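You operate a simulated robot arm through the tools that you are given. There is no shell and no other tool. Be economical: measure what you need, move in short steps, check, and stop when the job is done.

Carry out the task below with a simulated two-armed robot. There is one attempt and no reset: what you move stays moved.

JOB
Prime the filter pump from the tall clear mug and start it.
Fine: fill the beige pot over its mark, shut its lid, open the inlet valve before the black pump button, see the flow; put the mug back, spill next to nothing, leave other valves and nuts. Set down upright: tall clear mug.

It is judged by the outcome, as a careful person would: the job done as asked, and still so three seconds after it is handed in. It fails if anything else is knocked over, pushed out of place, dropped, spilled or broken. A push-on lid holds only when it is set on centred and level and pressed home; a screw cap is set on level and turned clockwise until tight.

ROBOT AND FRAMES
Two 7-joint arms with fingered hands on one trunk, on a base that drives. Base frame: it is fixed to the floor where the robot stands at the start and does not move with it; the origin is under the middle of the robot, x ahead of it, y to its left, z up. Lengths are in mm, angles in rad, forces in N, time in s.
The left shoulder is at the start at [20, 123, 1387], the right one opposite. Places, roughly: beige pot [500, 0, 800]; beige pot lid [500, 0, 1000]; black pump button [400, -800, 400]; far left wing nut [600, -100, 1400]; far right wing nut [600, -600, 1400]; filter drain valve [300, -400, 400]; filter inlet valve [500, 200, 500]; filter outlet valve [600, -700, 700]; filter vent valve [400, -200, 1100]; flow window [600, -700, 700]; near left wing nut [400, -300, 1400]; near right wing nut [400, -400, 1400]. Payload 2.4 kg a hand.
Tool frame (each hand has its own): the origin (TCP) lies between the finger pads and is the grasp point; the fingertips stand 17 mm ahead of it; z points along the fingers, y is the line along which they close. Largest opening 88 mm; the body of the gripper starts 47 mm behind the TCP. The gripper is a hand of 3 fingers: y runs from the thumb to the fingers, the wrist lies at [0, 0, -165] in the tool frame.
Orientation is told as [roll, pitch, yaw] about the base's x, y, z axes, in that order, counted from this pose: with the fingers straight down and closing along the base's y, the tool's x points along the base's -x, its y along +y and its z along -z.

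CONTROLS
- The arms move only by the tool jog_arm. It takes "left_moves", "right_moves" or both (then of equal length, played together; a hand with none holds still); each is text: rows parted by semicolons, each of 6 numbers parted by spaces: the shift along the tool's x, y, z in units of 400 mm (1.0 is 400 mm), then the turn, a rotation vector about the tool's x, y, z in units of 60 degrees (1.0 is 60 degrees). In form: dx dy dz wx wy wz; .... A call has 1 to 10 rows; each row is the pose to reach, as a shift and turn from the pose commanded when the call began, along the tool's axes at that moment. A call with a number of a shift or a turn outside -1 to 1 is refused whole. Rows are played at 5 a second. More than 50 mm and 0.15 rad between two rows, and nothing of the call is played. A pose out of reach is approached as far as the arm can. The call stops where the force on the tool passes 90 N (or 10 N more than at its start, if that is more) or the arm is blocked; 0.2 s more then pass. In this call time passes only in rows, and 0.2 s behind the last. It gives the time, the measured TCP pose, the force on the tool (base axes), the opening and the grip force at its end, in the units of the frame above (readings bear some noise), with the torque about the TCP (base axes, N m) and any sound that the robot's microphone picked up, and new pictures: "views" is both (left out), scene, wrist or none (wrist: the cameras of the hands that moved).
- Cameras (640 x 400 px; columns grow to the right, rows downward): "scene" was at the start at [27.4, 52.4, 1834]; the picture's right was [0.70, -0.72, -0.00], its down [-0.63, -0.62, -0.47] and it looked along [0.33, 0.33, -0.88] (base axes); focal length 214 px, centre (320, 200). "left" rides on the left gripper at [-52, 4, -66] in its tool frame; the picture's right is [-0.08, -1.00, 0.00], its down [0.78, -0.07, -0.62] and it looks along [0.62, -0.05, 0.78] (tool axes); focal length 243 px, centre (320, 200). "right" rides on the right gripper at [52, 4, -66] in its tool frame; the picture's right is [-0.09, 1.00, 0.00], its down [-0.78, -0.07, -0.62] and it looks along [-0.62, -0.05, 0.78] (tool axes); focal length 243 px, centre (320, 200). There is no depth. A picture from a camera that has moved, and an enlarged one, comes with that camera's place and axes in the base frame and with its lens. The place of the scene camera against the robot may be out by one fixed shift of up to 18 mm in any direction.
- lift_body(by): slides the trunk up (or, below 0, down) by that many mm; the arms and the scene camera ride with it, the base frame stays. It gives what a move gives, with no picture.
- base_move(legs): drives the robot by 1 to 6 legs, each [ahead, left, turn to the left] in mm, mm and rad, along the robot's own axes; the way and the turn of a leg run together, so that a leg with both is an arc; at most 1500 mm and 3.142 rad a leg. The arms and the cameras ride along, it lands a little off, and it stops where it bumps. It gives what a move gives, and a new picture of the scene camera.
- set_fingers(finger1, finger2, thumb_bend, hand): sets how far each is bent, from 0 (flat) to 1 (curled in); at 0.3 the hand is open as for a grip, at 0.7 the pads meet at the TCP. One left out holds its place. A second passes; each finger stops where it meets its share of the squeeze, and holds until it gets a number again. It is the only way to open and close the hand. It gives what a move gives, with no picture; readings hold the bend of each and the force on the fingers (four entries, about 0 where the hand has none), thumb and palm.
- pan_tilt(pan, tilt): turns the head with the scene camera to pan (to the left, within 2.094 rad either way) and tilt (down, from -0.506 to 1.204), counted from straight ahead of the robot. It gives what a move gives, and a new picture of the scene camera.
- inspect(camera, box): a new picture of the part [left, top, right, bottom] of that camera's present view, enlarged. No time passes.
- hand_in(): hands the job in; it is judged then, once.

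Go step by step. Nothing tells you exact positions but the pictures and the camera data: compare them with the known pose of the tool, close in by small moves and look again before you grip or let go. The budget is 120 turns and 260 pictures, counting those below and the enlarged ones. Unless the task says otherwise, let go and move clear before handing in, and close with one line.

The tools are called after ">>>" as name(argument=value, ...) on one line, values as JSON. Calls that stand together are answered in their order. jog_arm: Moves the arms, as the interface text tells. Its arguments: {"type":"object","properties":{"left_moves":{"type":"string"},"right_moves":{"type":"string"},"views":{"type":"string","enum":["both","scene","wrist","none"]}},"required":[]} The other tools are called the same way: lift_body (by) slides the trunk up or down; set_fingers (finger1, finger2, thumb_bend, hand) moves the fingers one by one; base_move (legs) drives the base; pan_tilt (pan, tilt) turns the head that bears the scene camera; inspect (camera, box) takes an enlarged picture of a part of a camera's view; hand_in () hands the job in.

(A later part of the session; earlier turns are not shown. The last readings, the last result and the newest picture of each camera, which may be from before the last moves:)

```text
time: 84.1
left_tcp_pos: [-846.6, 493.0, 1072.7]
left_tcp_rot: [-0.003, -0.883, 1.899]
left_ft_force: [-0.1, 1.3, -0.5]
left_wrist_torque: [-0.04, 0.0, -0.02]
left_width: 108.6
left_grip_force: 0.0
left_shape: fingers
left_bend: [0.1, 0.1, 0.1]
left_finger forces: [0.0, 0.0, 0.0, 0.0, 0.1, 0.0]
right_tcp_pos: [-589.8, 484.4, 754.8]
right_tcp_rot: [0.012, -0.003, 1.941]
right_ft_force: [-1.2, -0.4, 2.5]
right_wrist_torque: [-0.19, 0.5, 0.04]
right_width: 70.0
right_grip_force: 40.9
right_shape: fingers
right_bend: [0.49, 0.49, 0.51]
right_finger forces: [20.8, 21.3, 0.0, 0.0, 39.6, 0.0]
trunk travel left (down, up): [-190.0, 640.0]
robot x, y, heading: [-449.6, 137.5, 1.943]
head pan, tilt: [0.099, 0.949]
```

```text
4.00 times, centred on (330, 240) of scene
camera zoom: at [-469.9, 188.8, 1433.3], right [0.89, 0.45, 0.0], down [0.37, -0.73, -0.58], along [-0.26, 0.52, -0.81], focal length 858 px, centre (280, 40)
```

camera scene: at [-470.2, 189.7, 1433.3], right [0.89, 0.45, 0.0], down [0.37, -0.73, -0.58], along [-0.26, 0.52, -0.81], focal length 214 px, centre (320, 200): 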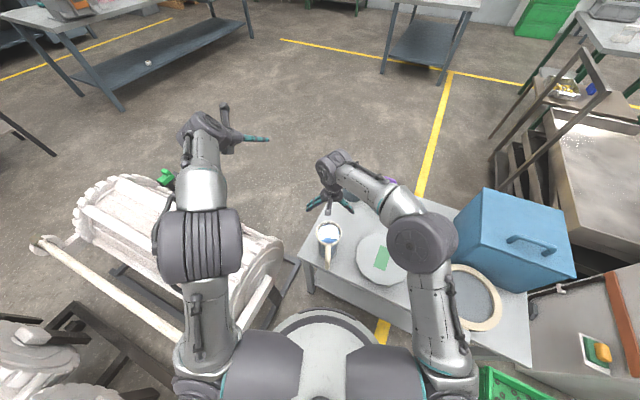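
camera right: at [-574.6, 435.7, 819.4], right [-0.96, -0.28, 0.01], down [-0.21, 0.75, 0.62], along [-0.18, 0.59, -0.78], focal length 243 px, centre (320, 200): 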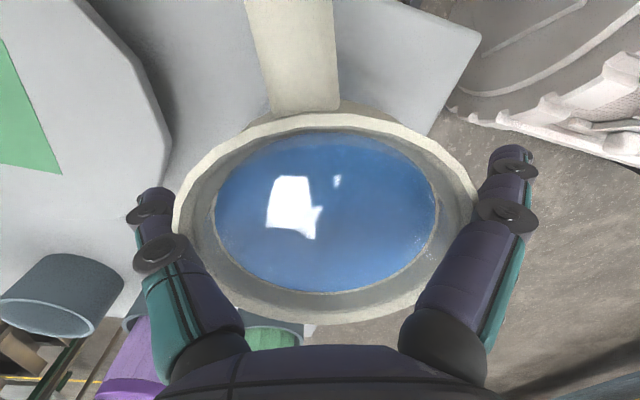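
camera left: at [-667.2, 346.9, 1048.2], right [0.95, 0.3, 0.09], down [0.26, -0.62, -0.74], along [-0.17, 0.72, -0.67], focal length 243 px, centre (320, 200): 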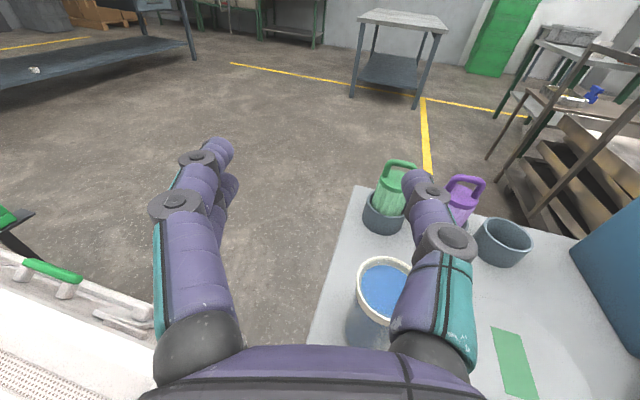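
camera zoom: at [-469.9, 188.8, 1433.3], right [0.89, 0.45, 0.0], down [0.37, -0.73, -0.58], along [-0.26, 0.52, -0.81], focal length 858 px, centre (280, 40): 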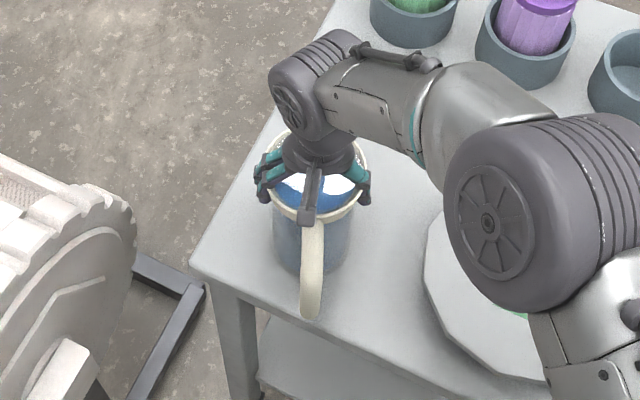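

A firm 41 N grip with the tips curled under the rim band. I lift by the trunk 20 mm and check.

>>> lift_body(by=20)

>>> inspect(camera="scene", box=[290, 190, 370, 290])

>>> inspect(camera="right", box=[0, 0, 640, 400])

```text
time: 84.8
left_tcp_pos: [-845.7, 493.1, 1092.5]
left_tcp_rot: [-0.001, -0.881, 1.898]
left_ft_force: [-1.0, 0.2, 1.3]
left_wrist_torque: [-0.04, 0.0, 0.0]
left_width: 108.5
left_grip_force: 0.0
left_shape: fingers
left_bend: [0.1, 0.1, 0.1]
left_finger forces: [0.0, 0.1, 0.1, 0.0, 0.0, 0.0]
right_tcp_pos: [-590.1, 483.8, 773.0]
right_tcp_rot: [0.013, -0.001, 1.941]
right_ft_force: [0.1, 0.4, -7.1]
right_wrist_torque: [0.03, 0.0, 0.01]
right_width: 69.8
right_grip_force: 38.8
right_shape: fingers
right_bend: [0.49, 0.49, 0.51]
right_finger forces: [18.8, 18.8, 0.1, 0.1, 39.0, 0.0]
trunk travel left (down, up): [-210.0, 620.0]
robot x, y, heading: [-441.5, 134.4, 1.935]
head pan, tilt: [0.099, 0.949]
```

```text
4.00 times, centred on (330, 240) of scene
camera zoom: at [-470.1, 189.6, 1453.3], right [0.89, 0.45, 0.0], down [0.37, -0.73, -0.58], along [-0.26, 0.52, -0.81], focal length 858 px, centre (280, 40)
```

zoom: 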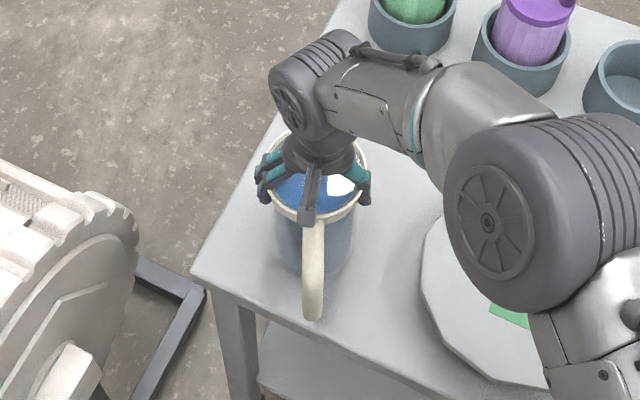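

```text
1.00 times, centred on (320, 200) of right (not enlarged: the box is as wide or as high as the picture)
camera zoom: at [-574.6, 435.8, 839.2], right [-0.96, -0.28, 0.01], down [-0.21, 0.75, 0.62], along [-0.18, 0.59, -0.78], focal length 243 px, centre (320, 200)
```

zoom: 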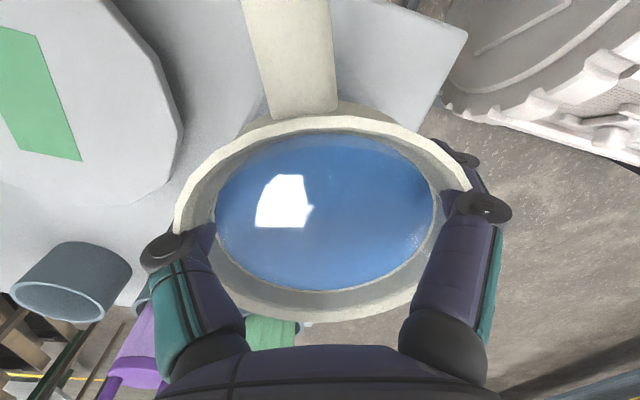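

The mug is held level (7 N). I raise it well up with the trunk, draw the left arm in a little, then back away from the table.

>>> lift_body(by=382)

>>> jog_arm(left_moves="0.05 0 -0.06 0 0 0; 0.1 0 -0.12 0 0 0; 0.15 0 -0.18 0 0 0; 0.19 0 -0.23 0 0 0", views="none")

>>> base_move(legs=[[-210, 0, 0]])

```text
time: 88.4
left_tcp_pos: [-846.6, 493.7, 1472.9]
left_tcp_rot: [-0.002, -0.881, 1.9]
left_ft_force: [1.2, 0.6, 0.4]
left_wrist_torque: [-0.01, 0.01, 0.03]
left_width: 108.4
left_grip_force: 0.1
left_shape: fingers
left_bend: [0.1, 0.1, 0.1]
left_finger forces: [0.0, 0.0, 0.0, 0.1, 0.1, 0.1]
right_tcp_pos: [-589.5, 484.8, 1154.6]
right_tcp_rot: [0.011, 0.001, 1.941]
right_ft_force: [0.4, -0.5, -6.4]
right_wrist_torque: [0.02, 0.01, -0.02]
right_width: 69.6
right_grip_force: 37.9
right_shape: fingers
right_bend: [0.49, 0.49, 0.51]
right_finger forces: [18.8, 18.4, 0.0, 0.0, 38.7, 0.1]
trunk travel left (down, up): [-592.0, 238.0]
robot x, y, heading: [-442.0, 138.9, 1.931]
head pan, tilt: [0.099, 0.949]
```

```text
time: 89.4
left_tcp_pos: [-815.9, 382.1, 1472.5]
left_tcp_rot: [-0.007, -0.881, 1.899]
left_ft_force: [0.9, -0.7, -0.4]
left_wrist_torque: [0.03, 0.01, -0.01]
left_width: 108.3
left_grip_force: 0.1
left_shape: fingers
left_bend: [0.1, 0.1, 0.1]
left_finger forces: [0.0, 0.0, 0.0, 0.0, 0.0, 0.0]
left hand out of reach, approached as far as the arm can: row 4
right_tcp_pos: [-590.7, 484.6, 1154.7]
right_tcp_rot: [0.012, 0.0, 1.94]
right_ft_force: [0.0, -0.3, -7.4]
right_wrist_torque: [0.0, -0.04, 0.04]
right_width: 69.6
right_grip_force: 37.2
right_shape: fingers
right_bend: [0.49, 0.49, 0.51]
right_finger forces: [18.7, 18.2, 0.0, 0.0, 38.5, 0.0]
trunk travel left (down, up): [-592.0, 238.0]
robot x, y, heading: [-447.1, 133.5, 1.942]
head pan, tilt: [0.099, 0.949]
```

```text
time: 91.1
left_tcp_pos: [-739.0, 185.2, 1471.1]
left_tcp_rot: [-0.004, -0.88, 1.899]
left_ft_force: [0.0, -1.0, -1.2]
left_wrist_torque: [0.01, 0.0, -0.01]
left_width: 108.5
left_grip_force: 0.0
left_shape: fingers
left_bend: [0.1, 0.1, 0.1]
left_finger forces: [0.0, 0.0, 0.0, 0.0, 0.1, 0.0]
right_tcp_pos: [-514.3, 286.2, 1156.1]
right_tcp_rot: [0.011, 0.001, 1.939]
right_ft_force: [-0.9, 0.0, -7.4]
right_wrist_torque: [-0.05, -0.01, 0.01]
right_width: 69.3
right_grip_force: 37.6
right_shape: fingers
right_bend: [0.49, 0.49, 0.51]
right_finger forces: [18.9, 18.2, 0.0, 0.0, 38.6, 0.0]
trunk travel left (down, up): [-592.0, 238.0]
robot x, y, heading: [-369.9, -63.5, 1.938]
head pan, tilt: [0.099, 0.949]
camera scene: at [-393.9, -9.0, 1835.3], right [0.89, 0.45, 0.0], down [0.36, -0.73, -0.58], along [-0.26, 0.52, -0.81], focal length 214 px, centre (320, 200)
```

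scene: 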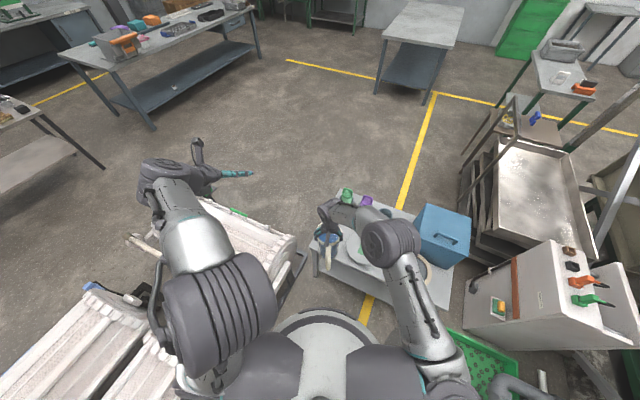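

>>> base_move(legs=[[0, 0, -0.97], [0, 0, -0.968], [200, 56, 0]])

>>> inspect(camera="right", box=[0, 0, 640, 400])

```text
time: 97.7
left_tcp_pos: [201.0, 241.2, 1472.4]
left_tcp_rot: [-0.003, -0.88, -0.054]
left_ft_force: [0.1, 0.6, 0.3]
left_wrist_torque: [-0.01, -0.01, -0.01]
left_width: 108.6
left_grip_force: 0.0
left_shape: fingers
left_bend: [0.1, 0.1, 0.1]
left_finger forces: [0.0, 0.1, 0.0, 0.0, 0.0, 0.1]
right_tcp_pos: [210.7, -5.0, 1155.2]
right_tcp_rot: [0.012, -0.001, -0.013]
right_ft_force: [1.0, 0.6, -6.7]
right_wrist_torque: [-0.01, 0.0, 0.03]
right_width: 69.4
right_grip_force: 36.9
right_shape: fingers
right_bend: [0.49, 0.49, 0.51]
right_finger forces: [17.5, 18.2, 0.0, 0.0, 37.3, 0.0]
trunk travel left (down, up): [-592.0, 238.0]
robot x, y, heading: [-167.0, -11.3, -0.014]
head pan, tilt: [0.099, 0.949]
camera scene: at [-113.2, 4.1, 1835.3], right [0.08, -1.0, 0.0], down [-0.81, -0.07, -0.58], along [0.58, 0.05, -0.81], focal length 214 px, centre (320, 200)
```

scene: 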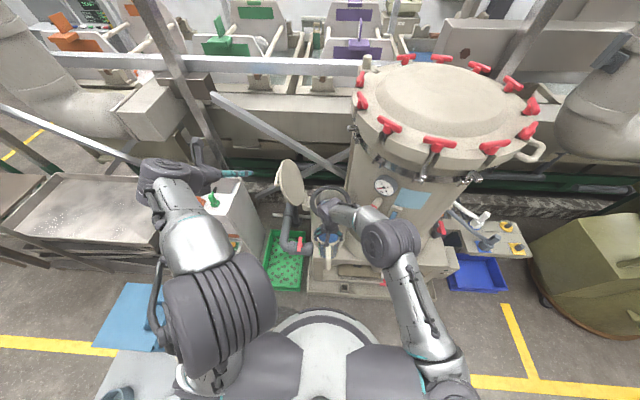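

```text
1.00 times, centred on (320, 200) of right (not enlarged: the box is as wide or as high as the picture)
camera zoom: at [158.3, -0.4, 1221.1], right [0.1, 1.0, 0.01], down [0.78, -0.08, 0.62], along [0.62, -0.05, -0.78], focal length 243 px, centre (320, 200)
```

zoom: 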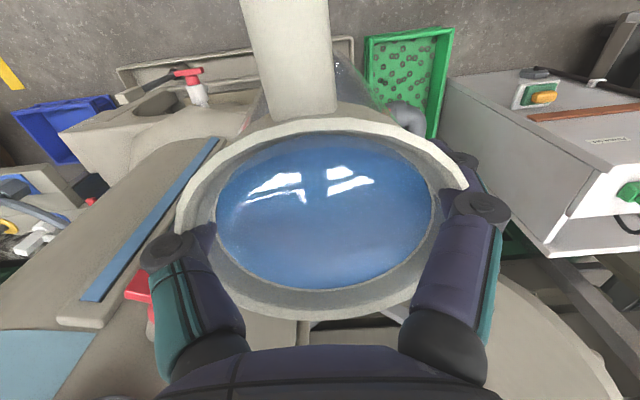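

The path is clear. I drive up to the pot.

>>> base_move(legs=[[207, 8, 0.014]])

>>> inspect(camera="right", box=[0, 0, 640, 400])

>>> inspect(camera="scene", box=[240, 120, 480, 320])

```text
time: 99.3
left_tcp_pos: [402.8, 251.9, 1472.0]
left_tcp_rot: [-0.004, -0.879, -0.04]
left_ft_force: [0.4, -0.3, -0.2]
left_wrist_torque: [0.01, -0.03, 0.02]
left_width: 108.7
left_grip_force: 0.1
left_shape: fingers
left_bend: [0.1, 0.1, 0.1]
left_finger forces: [0.0, 0.0, 0.1, 0.0, 0.0, 0.0]
right_tcp_pos: [415.8, 6.4, 1154.5]
right_tcp_rot: [0.012, 0.001, 0.005]
right_ft_force: [0.8, -0.4, -6.9]
right_wrist_torque: [-0.01, -0.02, 0.03]
right_width: 69.2
right_grip_force: 36.7
right_shape: fingers
right_bend: [0.49, 0.49, 0.51]
right_finger forces: [17.5, 18.4, 0.0, 0.0, 37.1, 0.0]
trunk travel left (down, up): [-592.0, 238.0]
robot x, y, heading: [35.3, -2.5, 0.003]
head pan, tilt: [0.099, 0.949]
camera scene: at [93.0, 11.0, 1835.2], right [0.1, -1.0, 0.0], down [-0.81, -0.08, -0.58], along [0.58, 0.06, -0.81], focal length 214 px, centre (320, 200)
```

scene: 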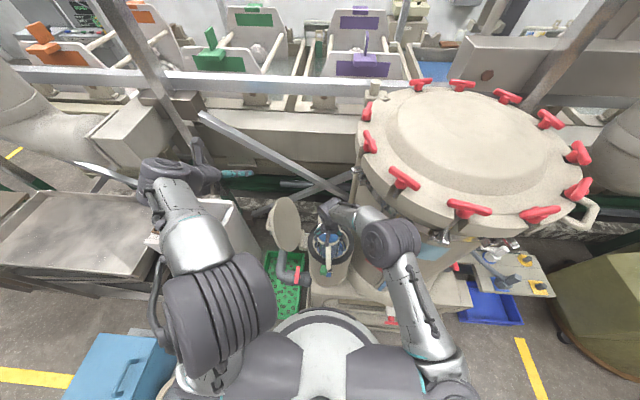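

```text
1.00 times, centred on (320, 200) of right (not enlarged: the box is as wide or as high as the picture)
camera zoom: at [363.8, 10.6, 1220.7], right [0.08, 1.0, 0.01], down [0.78, -0.07, 0.62], along [0.62, -0.04, -0.79], focal length 243 px, centre (320, 200)
```

zoom: 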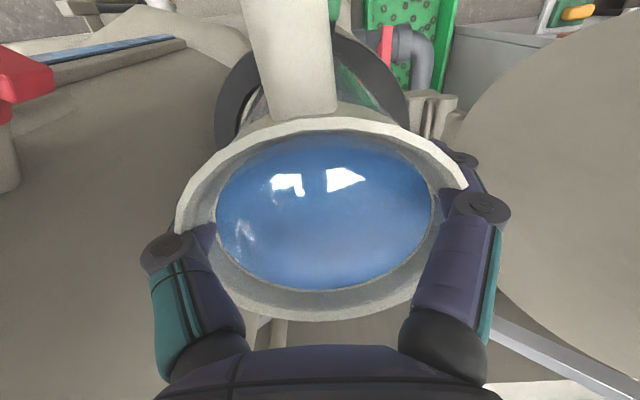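

```text
2.00 times, centred on (360, 220) of scene
camera zoom: at [93.0, 11.0, 1835.2], right [0.1, -1.0, 0.0], down [-0.81, -0.08, -0.58], along [0.58, 0.06, -0.81], focal length 429 px, centre (240, 160)
```

zoom: 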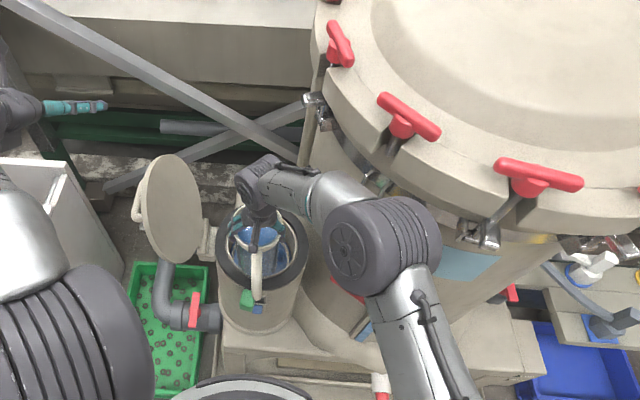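

The mug hovers over the open pot. I move it 45 mm forward so the lip is well inside, and check.

>>> jog_arm(right_moves="-0.04 -0.005 0 0 0 0; -0.08 -0.01 0 0 0 0; -0.115 -0.015 0 0 0 0", views="both")

```text
time: 100.1
left_tcp_pos: [401.0, 251.9, 1473.0]
left_tcp_rot: [-0.002, -0.88, -0.039]
left_ft_force: [-0.5, 0.8, 0.0]
left_wrist_torque: [0.0, -0.03, 0.03]
left_width: 108.5
left_grip_force: 0.1
left_shape: fingers
left_bend: [0.1, 0.1, 0.1]
left_finger forces: [0.0, 0.0, 0.0, 0.0, 0.0, 0.0]
right_tcp_pos: [460.2, 0.1, 1155.1]
right_tcp_rot: [0.014, 0.0, 0.005]
right_ft_force: [-0.1, 0.0, -7.4]
right_wrist_torque: [0.06, 0.04, -0.03]
right_width: 69.2
right_grip_force: 35.7
right_shape: fingers
right_bend: [0.49, 0.49, 0.51]
right_finger forces: [17.5, 17.7, 0.0, 0.0, 36.7, 0.1]
trunk travel left (down, up): [-592.0, 238.0]
robot x, y, heading: [38.8, -4.5, -0.003]
head pan, tilt: [0.099, 0.949]
camera scene: at [90.4, 10.9, 1835.3], right [0.1, -1.0, 0.0], down [-0.81, -0.08, -0.58], along [0.58, 0.06, -0.81], focal length 214 px, centre (320, 200)
camera right: at [408.1, 4.5, 1220.6], right [0.08, 1.0, 0.01], down [0.78, -0.07, 0.62], along [0.62, -0.04, -0.78], focal length 243 px, centre (320, 200)
```

scene: 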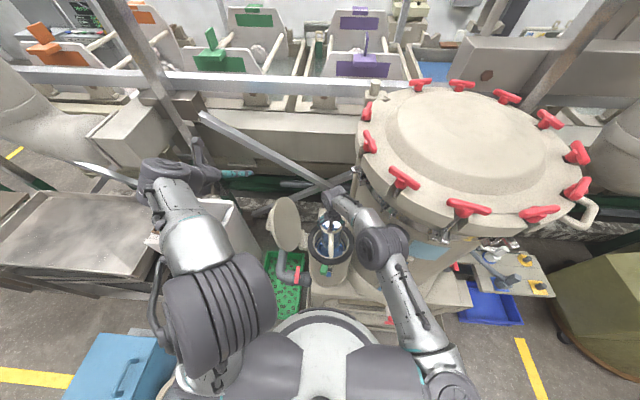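
right: 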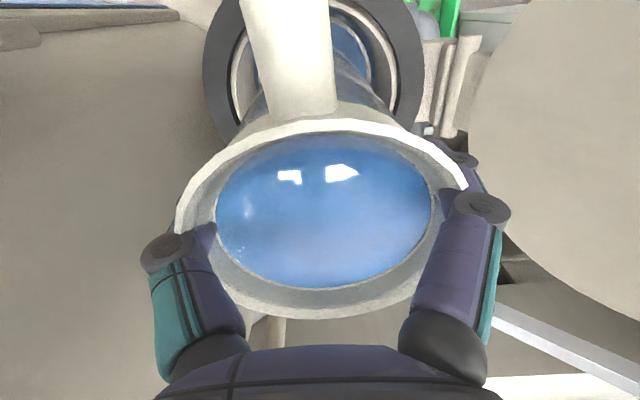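

Now I tilt slowly, lip toward the robot side of the pot, moving slightly forward.

>>> jog_arm(right_moves="-0.01 0 0 0 -0.06 0; -0.025 0 0 0 -0.12 0; -0.04 0 0.005 0 -0.18 0; -0.05 0 0.01 0 -0.24 0; -0.06 0 0.015 0 -0.3 0; -0.065 0 0.02 0 -0.36 0; -0.065 0 0.025 0 -0.42 0", views="both")

```text
time: 101.7
left_tcp_pos: [400.9, 251.7, 1472.9]
left_tcp_rot: [-0.001, -0.882, -0.04]
left_ft_force: [0.4, 0.1, -0.8]
left_wrist_torque: [0.01, -0.02, -0.01]
left_width: 108.7
left_grip_force: 0.1
left_shape: fingers
left_bend: [0.1, 0.1, 0.1]
left_finger forces: [0.0, 0.0, 0.0, 0.0, 0.0, 0.1]
right_tcp_pos: [485.8, 0.0, 1146.0]
right_tcp_rot: [0.014, -0.442, -0.003]
right_ft_force: [-0.5, 0.2, -7.0]
right_wrist_torque: [0.01, 0.12, 0.01]
right_width: 69.3
right_grip_force: 36.0
right_shape: fingers
right_bend: [0.49, 0.49, 0.51]
right_finger forces: [18.5, 16.8, 0.1, 0.1, 36.6, 0.0]
trunk travel left (down, up): [-592.0, 238.0]
robot x, y, heading: [36.5, -3.6, 0.002]
head pan, tilt: [0.099, 0.949]
camera scene: at [90.3, 10.8, 1835.3], right [0.1, -1.0, 0.0], down [-0.81, -0.08, -0.58], along [0.58, 0.06, -0.81], focal length 214 px, centre (320, 200)
camera right: at [411.0, 5.0, 1182.8], right [0.07, 1.0, 0.05], down [0.44, -0.08, 0.89], along [0.89, -0.04, -0.44], focal length 243 px, centre (320, 200)
```

scene: 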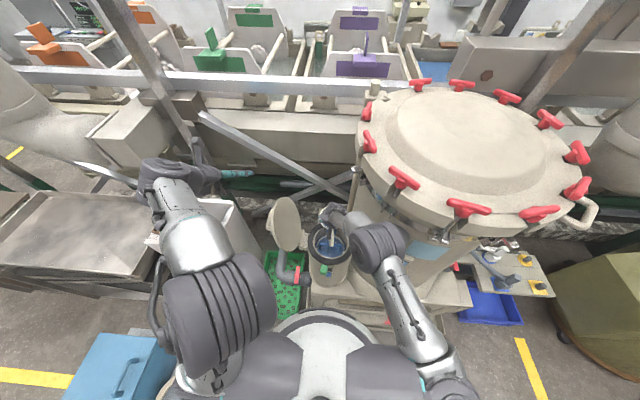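
right: 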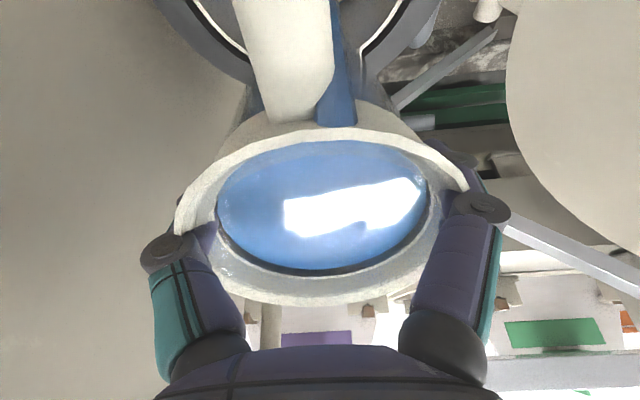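

Water flows into the pot cleanly. I keep tilting slowly.

>>> jog_arm(right_moves="0 0 0 0 -0.05 0; 0 0 0 0 -0.1 0; 0 0 0 0 -0.15 0; 0 0 0 0 -0.2 0; 0 0 0 0 -0.25 0; 0 0 0 0 -0.3 0; 0 0 0 0 -0.35 0", views="wrist")

>>> inspect(camera="scene", box=[270, 180, 390, 300])

```text
time: 103.3
left_tcp_pos: [400.0, 251.1, 1473.5]
left_tcp_rot: [-0.003, -0.882, -0.039]
left_ft_force: [-0.2, -0.3, 0.2]
left_wrist_torque: [-0.01, 0.02, 0.01]
left_width: 108.6
left_grip_force: 0.2
left_shape: fingers
left_bend: [0.1, 0.1, 0.1]
left_finger forces: [0.0, 0.1, 0.0, 0.0, 0.0, 0.0]
right_tcp_pos: [486.6, -0.6, 1144.4]
right_tcp_rot: [0.02, -0.807, -0.01]
right_ft_force: [-0.8, 0.4, -6.5]
right_wrist_torque: [0.02, 0.25, -0.03]
right_width: 69.7
right_grip_force: 35.0
right_shape: fingers
right_bend: [0.49, 0.49, 0.51]
right_finger forces: [18.6, 16.1, 0.1, 0.0, 36.1, 0.0]
trunk travel left (down, up): [-592.0, 238.0]
robot x, y, heading: [39.6, -5.7, 0.001]
head pan, tilt: [0.099, 0.949]
camera right: at [402.5, 5.6, 1153.1], right [0.06, 1.0, 0.07], down [0.09, -0.08, 0.99], along [0.99, -0.05, -0.1], focal length 243 px, centre (320, 200)
```

right: 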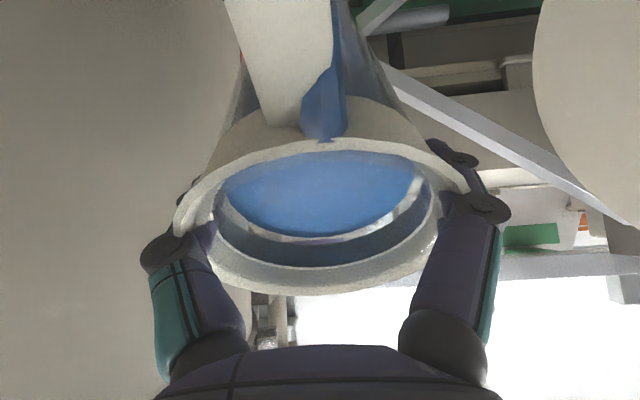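

```text
3.33 times, centred on (330, 240) of scene
camera zoom: at [90.3, 10.9, 1835.3], right [0.1, -1.0, 0.0], down [-0.81, -0.08, -0.58], along [0.58, 0.06, -0.81], focal length 715 px, centre (287, 67)
```

zoom: 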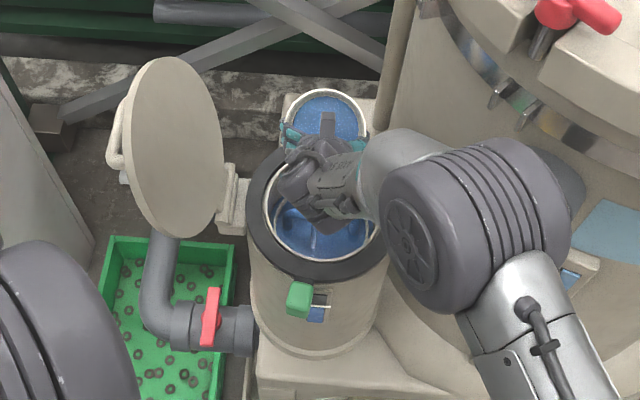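

>>> jog_arm(right_moves="0 0 0 0 -0.035 0; 0 0 0 0 -0.07 0; 0 0 0 0 -0.105 0; 0 0 0 0 -0.14 0; 0 0 0 0 -0.175 0; 0 0 0 0 -0.21 0; 0 0 0 0 -0.245 0; 0 0 0 0 -0.28 0; 0 0 0 0 -0.315 0; 0 0 0 0 -0.35 0", views="wrist")

>>> inspect(camera="scene", box=[270, 180, 390, 300])

```text
time: 105.5
left_tcp_pos: [399.2, 253.2, 1473.2]
left_tcp_rot: [-0.004, -0.881, -0.041]
left_ft_force: [-0.6, 0.0, 0.5]
left_wrist_torque: [0.01, 0.03, 0.03]
left_width: 108.4
left_grip_force: 0.0
left_shape: fingers
left_bend: [0.1, 0.1, 0.1]
left_finger forces: [0.0, 0.1, 0.1, 0.0, 0.0, 0.0]
right_tcp_pos: [486.7, 0.2, 1145.5]
right_tcp_rot: [0.032, -1.173, -0.027]
right_ft_force: [0.5, 0.9, -5.3]
right_wrist_torque: [0.02, 0.27, 0.02]
right_width: 70.2
right_grip_force: 35.0
right_shape: fingers
right_bend: [0.48, 0.49, 0.51]
right_finger forces: [18.7, 15.3, 0.0, 0.0, 34.9, 0.0]
trunk travel left (down, up): [-592.0, 238.0]
robot x, y, heading: [34.0, -5.9, -0.003]
head pan, tilt: [0.099, 0.949]
camera right: at [405.5, 5.7, 1122.6], right [0.03, 1.0, 0.09], down [-0.27, -0.08, 0.96], along [0.96, -0.05, 0.27], focal length 243 px, centre (320, 200)
```

right: 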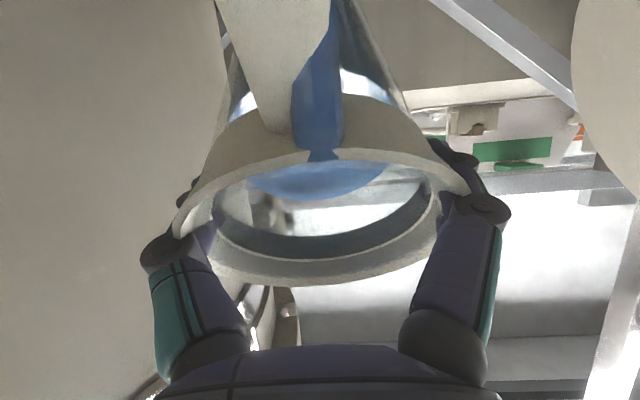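

```text
3.33 times, centred on (330, 240) of scene
camera zoom: at [90.2, 10.9, 1835.3], right [0.1, -1.0, 0.0], down [-0.81, -0.08, -0.58], along [0.58, 0.06, -0.81], focal length 715 px, centre (287, 67)
```

zoom: 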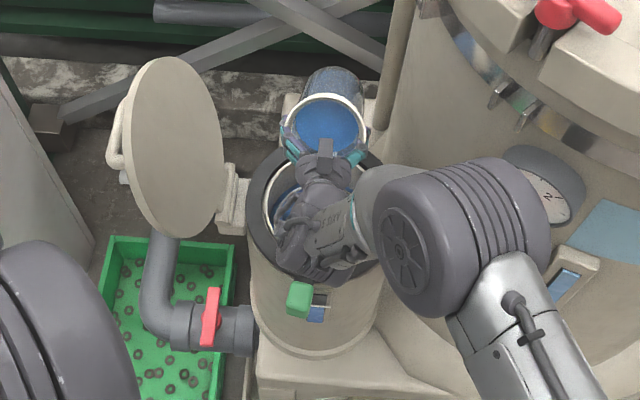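

>>> jog_arm(right_moves="0 0 0 0 -0.04 0; 0 0 0 0 -0.08 0; 0 0 0 0 -0.12 0; 0 0 0 0 -0.16 0; 0 0 0 0 -0.2 0; 0 0 0 0 -0.24 0; 0 0 0 0 -0.28 0; 0 0 0 0 -0.32 0; 0 0 0 0 -0.36 0; 0 0 0 0 -0.4 0", views="wrist")

>>> inspect(camera="scene", box=[270, 180, 390, 300])

```text
time: 107.7
left_tcp_pos: [400.0, 252.2, 1472.6]
left_tcp_rot: [-0.004, -0.881, -0.042]
left_ft_force: [-0.9, 0.4, 0.5]
left_wrist_torque: [0.03, 0.03, 0.02]
left_width: 108.5
left_grip_force: 0.1
left_shape: fingers
left_bend: [0.1, 0.1, 0.1]
left_finger forces: [0.0, 0.0, 0.1, 0.0, 0.0, 0.1]
right_tcp_pos: [485.0, 0.6, 1146.5]
right_tcp_rot: [2.64, -1.545, -2.635]
right_ft_force: [0.2, -1.0, -3.3]
right_wrist_torque: [0.02, 0.21, 0.01]
right_width: 70.1
right_grip_force: 34.0
right_shape: fingers
right_bend: [0.48, 0.49, 0.51]
right_finger forces: [18.2, 15.3, 0.0, 0.0, 34.4, 0.0]
trunk travel left (down, up): [-592.0, 238.0]
robot x, y, heading: [35.7, -3.2, 0.002]
head pan, tilt: [0.099, 0.949]
camera right: at [421.4, 6.4, 1092.1], right [-0.01, 1.0, 0.1], down [-0.64, -0.08, 0.77], along [0.77, -0.06, 0.64], focal length 243 px, centre (320, 200)
```

right: 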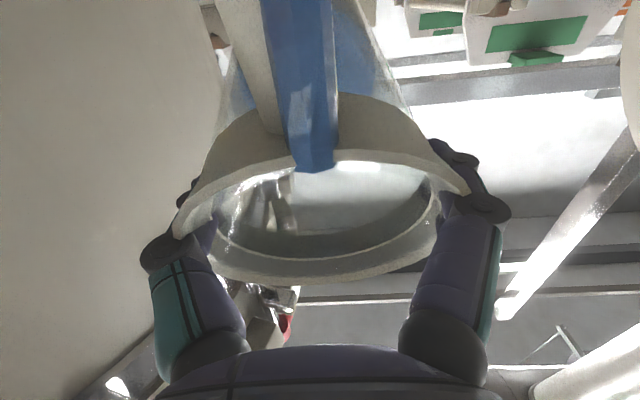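

```text
3.33 times, centred on (330, 240) of scene
camera zoom: at [90.0, 10.9, 1835.3], right [0.1, -1.0, 0.0], down [-0.81, -0.08, -0.58], along [0.58, 0.06, -0.81], focal length 715 px, centre (287, 67)
```

zoom: 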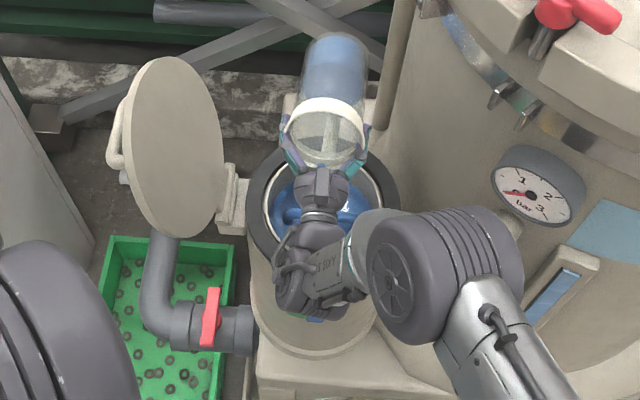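

Most has poured. A little more tilt to drain the rest.

>>> jog_arm(right_moves="0 0 0 0 -0.05 0; 0 0 0 0 -0.1 0; 0 0 0 0 -0.15 0; 0 0 0 0 -0.2 0; 0 0 0 0 -0.2 0; 0 0 0 0 -0.2 0; 0 0 0 0 -0.2 0; 0 0 0 0 -0.2 0; 0 0 0 0 -0.2 0; 0 0 0 0 -0.2 0", views="wrist")

>>> inspect(camera="scene", box=[270, 180, 390, 300])

```text
time: 109.9
left_tcp_pos: [399.3, 252.1, 1472.2]
left_tcp_rot: [-0.004, -0.883, -0.04]
left_ft_force: [-0.6, 1.0, 0.9]
left_wrist_torque: [0.0, 0.01, 0.01]
left_width: 108.6
left_grip_force: 0.1
left_shape: fingers
left_bend: [0.1, 0.1, 0.1]
left_finger forces: [0.1, 0.1, 0.0, 0.0, 0.1, 0.0]
right_tcp_pos: [487.0, -7.6, 1147.7]
right_tcp_rot: [3.086, -1.34, -3.085]
right_ft_force: [0.8, 0.1, -2.3]
right_wrist_torque: [0.02, 0.05, -0.03]
right_width: 70.2
right_grip_force: 33.7
right_shape: fingers
right_bend: [0.48, 0.49, 0.51]
right_finger forces: [17.4, 15.9, 0.1, 0.1, 34.1, 0.0]
right hand out of reach, approached as far as the arm can: row 4, 5, 6, 7, 8, 9, 10
trunk travel left (down, up): [-592.0, 238.0]
robot x, y, heading: [33.9, -8.0, -0.002]
head pan, tilt: [0.099, 0.949]
camera right: at [434.1, -1.4, 1082.5], right [-0.02, 1.0, 0.1], down [-0.78, -0.08, 0.62], along [0.62, -0.06, 0.78], focal length 243 px, centre (320, 200)
```

right: 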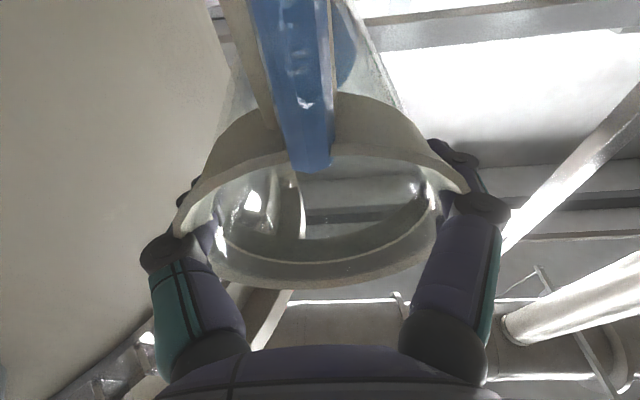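

```text
3.33 times, centred on (330, 240) of scene
camera zoom: at [89.7, 10.9, 1835.3], right [0.1, -1.0, 0.0], down [-0.81, -0.08, -0.58], along [0.58, 0.06, -0.81], focal length 715 px, centre (287, 67)
```

zoom: 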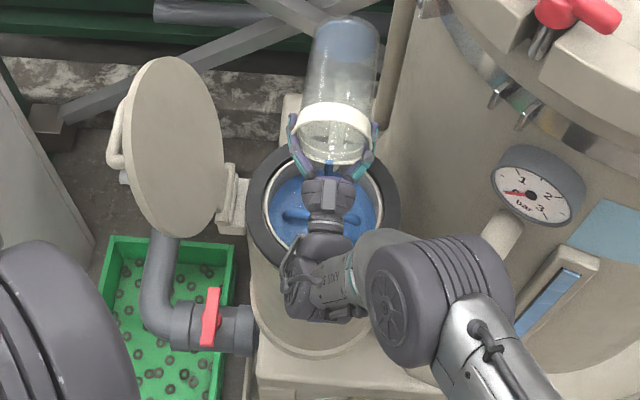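

>>> jog_arm(right_moves="0 0 0 0 0 0; 0 0 0 0 0 0; 0 0 0 0 0 0; 0 0 0 0 0 0; 0 0 0 0 0 0; 0 0 0 0 0 0; 0 0 0 0 0 0; 0 0 0 0 0 0; 0 0 0 0 0 0; 0 0 0 0 0 0", views="wrist")

```text
time: 112.1
left_tcp_pos: [400.2, 252.1, 1471.8]
left_tcp_rot: [-0.004, -0.882, -0.04]
left_ft_force: [0.0, 0.3, -0.5]
left_wrist_torque: [0.0, -0.03, 0.0]
left_width: 108.6
left_grip_force: 0.1
left_shape: fingers
left_bend: [0.1, 0.1, 0.1]
left_finger forces: [0.0, 0.0, 0.1, 0.0, 0.0, 0.0]
right_tcp_pos: [485.9, -7.3, 1148.2]
right_tcp_rot: [3.086, -1.342, -3.083]
right_ft_force: [-0.1, -0.2, -0.6]
right_wrist_torque: [0.0, 0.08, 0.03]
right_width: 70.2
right_grip_force: 33.8
right_shape: fingers
right_bend: [0.48, 0.49, 0.51]
right_finger forces: [17.4, 15.9, 0.1, 0.0, 34.0, 0.1]
trunk travel left (down, up): [-592.0, 238.0]
robot x, y, heading: [31.3, -4.8, 0.0]
head pan, tilt: [0.099, 0.949]
camera right: at [434.0, -1.4, 1082.5], right [-0.02, 1.0, 0.1], down [-0.78, -0.08, 0.62], along [0.62, -0.06, 0.78], focal length 243 px, centre (320, 200)
```

right: 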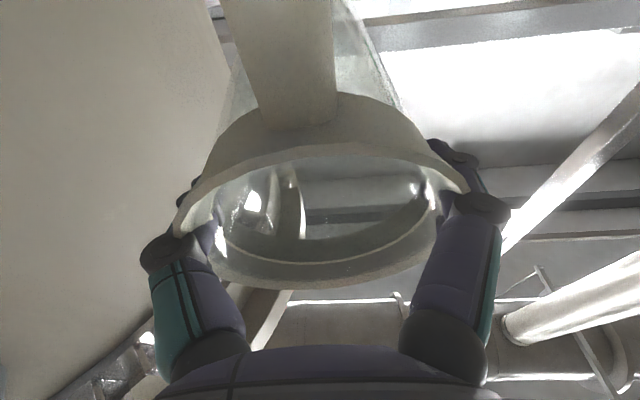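

The mug is empty. I bring it upright again, moving back over the pot.

>>> jog_arm(right_moves="0 0 0 0 0.14 0; 0 0 0 0 0.28 0; 0 0 0 0 0.42 0; 0 0 0 0 0.56 0; 0 0 0 0 0.7 0; 0 0 0 0 0.84 0", views="none")

>>> jog_arm(right_moves="0.008 0 -0.02 0 0.14 0; 0.016 0 -0.04 0 0.28 0; 0.024 0 -0.06 0 0.42 0; 0.032 0 -0.08 0 0.56 0; 0.04 0 -0.1 0 0.7 0; 0.048 0 -0.12 0 0.84 0", views="both")

```text
time: 113.5
left_tcp_pos: [399.2, 251.9, 1473.1]
left_tcp_rot: [-0.003, -0.883, -0.039]
left_ft_force: [0.5, -0.3, 0.9]
left_wrist_torque: [0.02, -0.02, 0.0]
left_width: 108.6
left_grip_force: 0.1
left_shape: fingers
left_bend: [0.1, 0.1, 0.1]
left_finger forces: [0.1, 0.0, 0.0, 0.0, 0.1, 0.0]
right_tcp_pos: [486.8, -7.1, 1148.5]
right_tcp_rot: [0.021, -0.921, -0.015]
right_ft_force: [-0.1, -0.3, -0.3]
right_wrist_torque: [-0.01, 0.06, 0.0]
right_width: 70.0
right_grip_force: 30.5
right_shape: fingers
right_bend: [0.48, 0.49, 0.51]
right_finger forces: [16.2, 14.4, 0.0, 0.0, 31.0, 0.1]
trunk travel left (down, up): [-592.0, 238.0]
robot x, y, heading: [34.6, -7.4, 0.002]
head pan, tilt: [0.099, 0.949]
```

```text
time: 114.9
left_tcp_pos: [400.2, 252.2, 1472.9]
left_tcp_rot: [-0.005, -0.882, -0.042]
left_ft_force: [0.3, 1.0, 0.7]
left_wrist_torque: [0.03, -0.05, -0.02]
left_width: 108.7
left_grip_force: 0.0
left_shape: fingers
left_bend: [0.1, 0.1, 0.1]
left_finger forces: [0.0, 0.0, 0.0, 0.0, 0.0, 0.0]
right_tcp_pos: [436.5, -6.5, 1162.1]
right_tcp_rot: [0.013, -0.038, 0.001]
right_ft_force: [0.3, -0.2, -1.8]
right_wrist_torque: [0.04, -0.01, -0.01]
right_width: 69.4
right_grip_force: 29.0
right_shape: fingers
right_bend: [0.48, 0.49, 0.51]
right_finger forces: [15.1, 13.5, 0.1, 0.0, 29.0, 0.1]
trunk travel left (down, up): [-592.0, 238.0]
robot x, y, heading: [41.7, -3.6, 0.005]
head pan, tilt: [0.099, 0.949]
camera scene: at [89.8, 10.7, 1835.3], right [0.1, -1.0, 0.0], down [-0.81, -0.08, -0.58], along [0.58, 0.06, -0.81], focal length 214 px, centre (320, 200)
camera right: at [382.0, -3.4, 1225.7], right [0.08, 1.0, 0.02], down [0.76, -0.07, 0.65], along [0.65, -0.04, -0.76], focal length 243 px, centre (320, 200)
```

scene: 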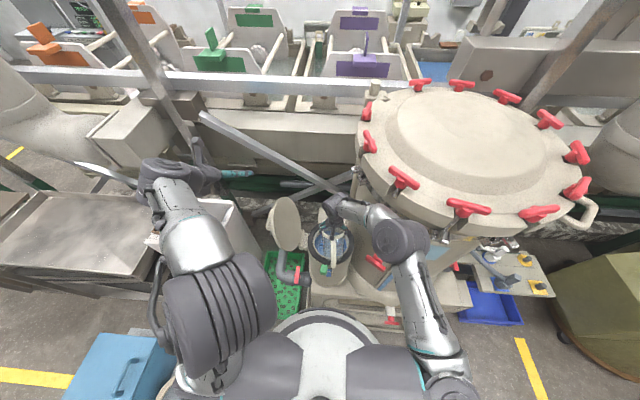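
right: 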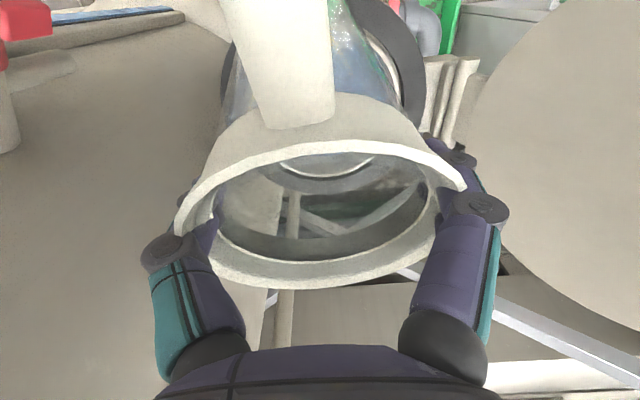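

I back away and check the pot's level gauge.

>>> base_move(legs=[[-411, -59, 0]])

>>> inspect(camera="scene", box=[270, 130, 390, 230])

```text
time: 117.5
left_tcp_pos: [-13.9, 194.8, 1473.1]
left_tcp_rot: [-0.004, -0.882, -0.04]
left_ft_force: [-1.3, -0.2, -1.1]
left_wrist_torque: [0.03, 0.04, 0.02]
left_width: 108.5
left_grip_force: 0.2
left_shape: fingers
left_bend: [0.1, 0.1, 0.1]
left_finger forces: [0.0, 0.1, 0.1, 0.1, 0.0, 0.0]
right_tcp_pos: [23.3, -66.7, 1161.6]
right_tcp_rot: [0.012, -0.044, 0.005]
right_ft_force: [0.0, -0.7, -2.4]
right_wrist_torque: [0.0, 0.01, 0.0]
right_width: 69.6
right_grip_force: 28.8
right_shape: fingers
right_bend: [0.48, 0.49, 0.51]
right_finger forces: [15.0, 13.4, 0.1, 0.0, 29.1, 0.0]
trunk travel left (down, up): [-592.0, 238.0]
robot x, y, heading: [-380.7, -63.3, -0.0]
head pan, tilt: [0.099, 0.949]
camera scene: at [-324.4, -47.6, 1835.3], right [0.1, -1.0, 0.0], down [-0.81, -0.08, -0.58], along [0.58, 0.06, -0.81], focal length 214 px, centre (320, 200)
```

scene: 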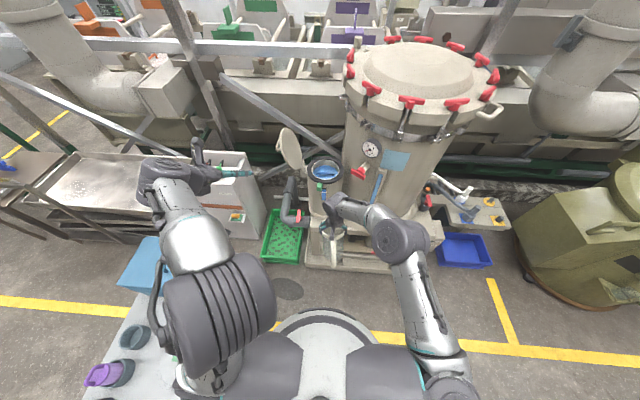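

```text
4.00 times, centred on (330, 180) of scene
camera zoom: at [-324.4, -47.6, 1835.3], right [0.1, -1.0, 0.0], down [-0.81, -0.08, -0.58], along [0.58, 0.06, -0.81], focal length 858 px, centre (280, 280)
```

zoom: 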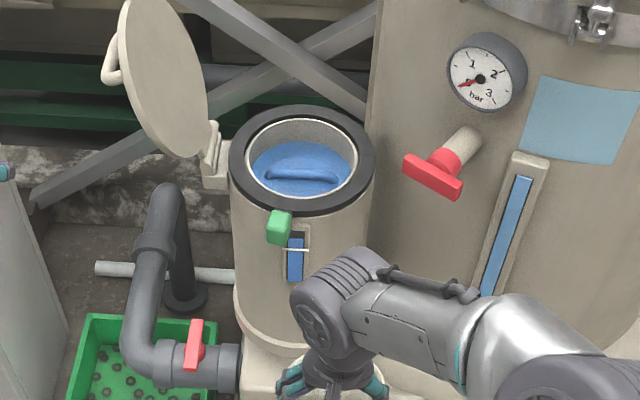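

>>> inspect(camera="scene", box=[312, 178, 346, 206])

>>> base_move(legs=[[0, 0, 0.97], [0, 0, 0.97]])

```text
14.29 times, centred on (329, 192) of scene
camera zoom: at [-324.4, -47.6, 1835.3], right [0.1, -1.0, 0.0], down [-0.81, -0.08, -0.58], along [0.58, 0.06, -0.81], focal length 3064 px, centre (191, 314)
```

zoom: 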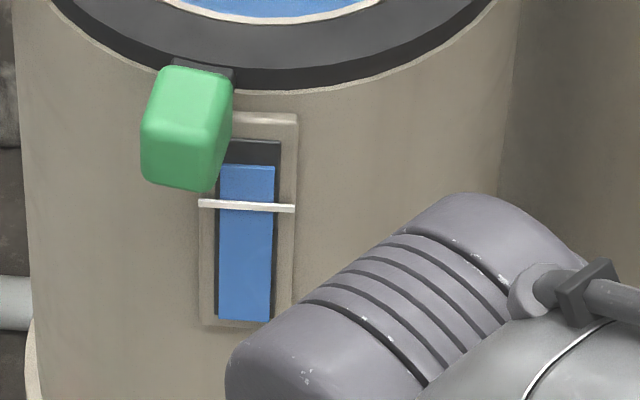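

```text
time: 122.8
left_tcp_pos: [-745.7, 189.2, 1472.9]
left_tcp_rot: [-0.004, -0.88, 1.89]
left_ft_force: [0.5, -0.5, -0.8]
left_wrist_torque: [-0.02, 0.01, 0.0]
left_width: 108.4
left_grip_force: 0.1
left_shape: fingers
left_bend: [0.1, 0.1, 0.1]
left_finger forces: [0.1, 0.0, 0.0, 0.0, 0.0, 0.0]
right_tcp_pos: [-515.8, 315.1, 1161.7]
right_tcp_rot: [0.013, -0.042, 1.934]
right_ft_force: [0.2, 0.1, -1.4]
right_wrist_torque: [0.04, 0.0, 0.01]
right_width: 69.3
right_grip_force: 28.3
right_shape: fingers
right_bend: [0.48, 0.49, 0.51]
right_finger forces: [14.9, 13.5, 0.0, 0.0, 28.6, 0.0]
trunk travel left (down, up): [-592.0, 238.0]
robot x, y, heading: [-378.5, -60.0, 1.934]
head pan, tilt: [0.099, 0.949]
camera scene: at [-402.0, -7.8, 1835.3], right [0.9, 0.44, 0.0], down [0.36, -0.73, -0.58], along [-0.26, 0.52, -0.81], focal length 214 px, centre (320, 200)
```

scene: 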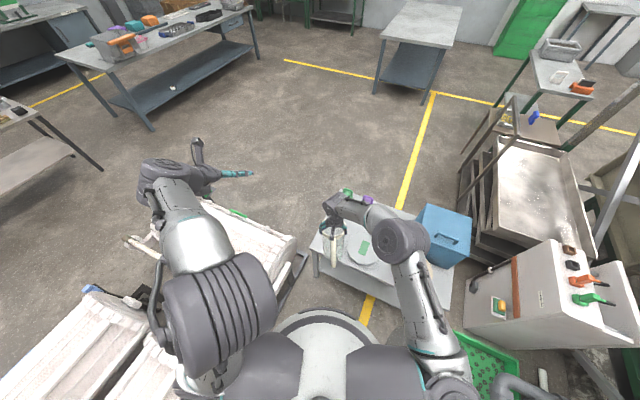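

The level is well above the mark. Now I return the mug: drive ahead to the table.

>>> base_move(legs=[[215, 8, 0]])

>>> jog_arm(right_moves="0 0 0 0 0.02 0; 0 0 0 0 0.04 0", views="none")

>>> lift_body(by=-385)

>>> inspect(camera="scene", box=[270, 170, 390, 290])

```text
time: 124.5
left_tcp_pos: [-828.3, 387.6, 1473.3]
left_tcp_rot: [-0.006, -0.882, 1.889]
left_ft_force: [-0.3, -0.6, -0.1]
left_wrist_torque: [0.0, 0.0, 0.01]
left_width: 108.5
left_grip_force: 0.1
left_shape: fingers
left_bend: [0.1, 0.1, 0.1]
left_finger forces: [0.0, 0.0, 0.1, 0.0, 0.0, 0.0]
right_tcp_pos: [-598.0, 514.1, 1162.6]
right_tcp_rot: [0.013, -0.041, 1.93]
right_ft_force: [-0.1, 0.0, -0.7]
right_wrist_torque: [0.01, 0.01, 0.0]
right_width: 69.0
right_grip_force: 28.3
right_shape: fingers
right_bend: [0.48, 0.49, 0.51]
right_finger forces: [14.8, 13.3, 0.0, 0.0, 28.6, 0.0]
trunk travel left (down, up): [-592.0, 238.0]
robot x, y, heading: [-459.0, 135.2, 1.927]
head pan, tilt: [0.099, 0.949]
camera scene: at [-484.8, 191.4, 1835.3], right [0.9, 0.44, 0.0], down [0.36, -0.73, -0.58], along [-0.26, 0.52, -0.81], focal length 214 px, centre (320, 200)
```

scene: 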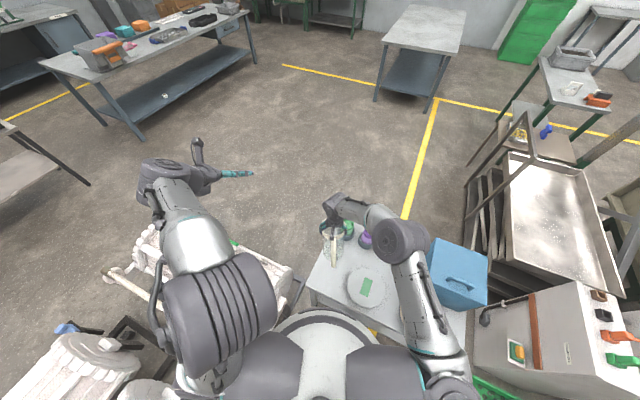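

```text
time: 125.1
left_tcp_pos: [-827.3, 387.2, 1472.5]
left_tcp_rot: [-0.004, -0.883, 1.891]
left_ft_force: [0.2, 0.0, 0.0]
left_wrist_torque: [-0.01, 0.01, 0.01]
left_width: 108.6
left_grip_force: 0.1
left_shape: fingers
left_bend: [0.1, 0.1, 0.1]
left_finger forces: [0.1, 0.0, 0.0, 0.1, 0.0, 0.1]
right_tcp_pos: [-597.4, 511.9, 1162.7]
right_tcp_rot: [0.011, -0.001, 1.933]
right_ft_force: [-0.1, 1.0, -1.1]
right_wrist_torque: [0.03, 0.0, 0.01]
right_width: 69.3
right_grip_force: 28.2
right_shape: fingers
right_bend: [0.48, 0.49, 0.51]
right_finger forces: [14.8, 13.4, 0.1, 0.1, 28.6, 0.1]
trunk travel left (down, up): [-592.0, 238.0]
robot x, y, heading: [-460.5, 137.7, 1.921]
head pan, tilt: [0.099, 0.949]
```

```text
time: 128.8
left_tcp_pos: [-828.2, 387.8, 1086.9]
left_tcp_rot: [-0.005, -0.881, 1.888]
left_ft_force: [0.2, 0.4, -0.8]
left_wrist_torque: [0.01, -0.01, 0.03]
left_width: 108.4
left_grip_force: 0.1
left_shape: fingers
left_bend: [0.1, 0.1, 0.1]
left_finger forces: [0.0, 0.0, 0.1, 0.1, 0.0, 0.0]
right_tcp_pos: [-598.2, 513.2, 777.3]
right_tcp_rot: [0.012, 0.002, 1.931]
right_ft_force: [-0.1, 0.0, -1.7]
right_wrist_torque: [0.0, 0.02, 0.0]
right_width: 69.3
right_grip_force: 27.9
right_shape: fingers
right_bend: [0.48, 0.49, 0.51]
right_finger forces: [14.9, 13.4, 0.1, 0.0, 28.5, 0.1]
trunk travel left (down, up): [-207.0, 623.0]
robot x, y, heading: [-457.5, 131.9, 1.923]
head pan, tilt: [0.099, 0.949]
```

```text
3.33 times, centred on (330, 230) of scene
camera zoom: at [-484.4, 190.3, 1450.4], right [0.9, 0.44, 0.0], down [0.36, -0.73, -0.58], along [-0.26, 0.52, -0.81], focal length 715 px, centre (287, 100)
```

zoom: 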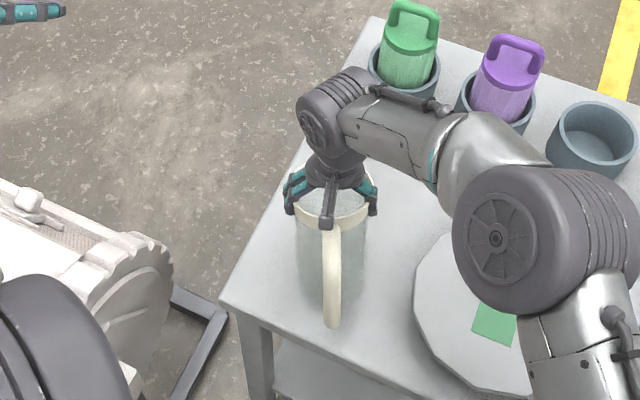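

Clear spot on the table near where it was. I lower slowly until it touches.

>>> jog_arm(right_moves="0 0 0.02 0 0 0; 0 0 0.04 0 0 0; 0 0 0.05 0 0 0; 0 0 0.054 0 0 0; 0 0 0.057 0 0 0", views="none")

```text
time: 130.0
left_tcp_pos: [-826.1, 383.4, 1089.9]
left_tcp_rot: [-0.003, -0.887, 1.888]
left_ft_force: [0.4, -0.1, 0.7]
left_wrist_torque: [-0.03, -0.02, 0.01]
left_width: 108.5
left_grip_force: 0.0
left_shape: fingers
left_bend: [0.1, 0.1, 0.1]
left_finger forces: [0.0, 0.0, 0.1, 0.1, 0.0, 0.1]
right_tcp_pos: [-597.3, 512.2, 757.2]
right_tcp_rot: [0.015, -0.009, 1.93]
right_ft_force: [0.6, -4.1, 62.7]
right_wrist_torque: [0.02, 0.02, 0.0]
right_width: 69.5
right_grip_force: 34.3
right_shape: fingers
right_bend: [0.53, 0.52, 0.54]
right_finger forces: [17.5, 16.2, 0.0, 0.0, 35.3, 0.0]
trunk travel left (down, up): [-207.0, 623.0]
robot x, y, heading: [-461.8, 136.4, 1.927]
head pan, tilt: [0.099, 0.949]
```

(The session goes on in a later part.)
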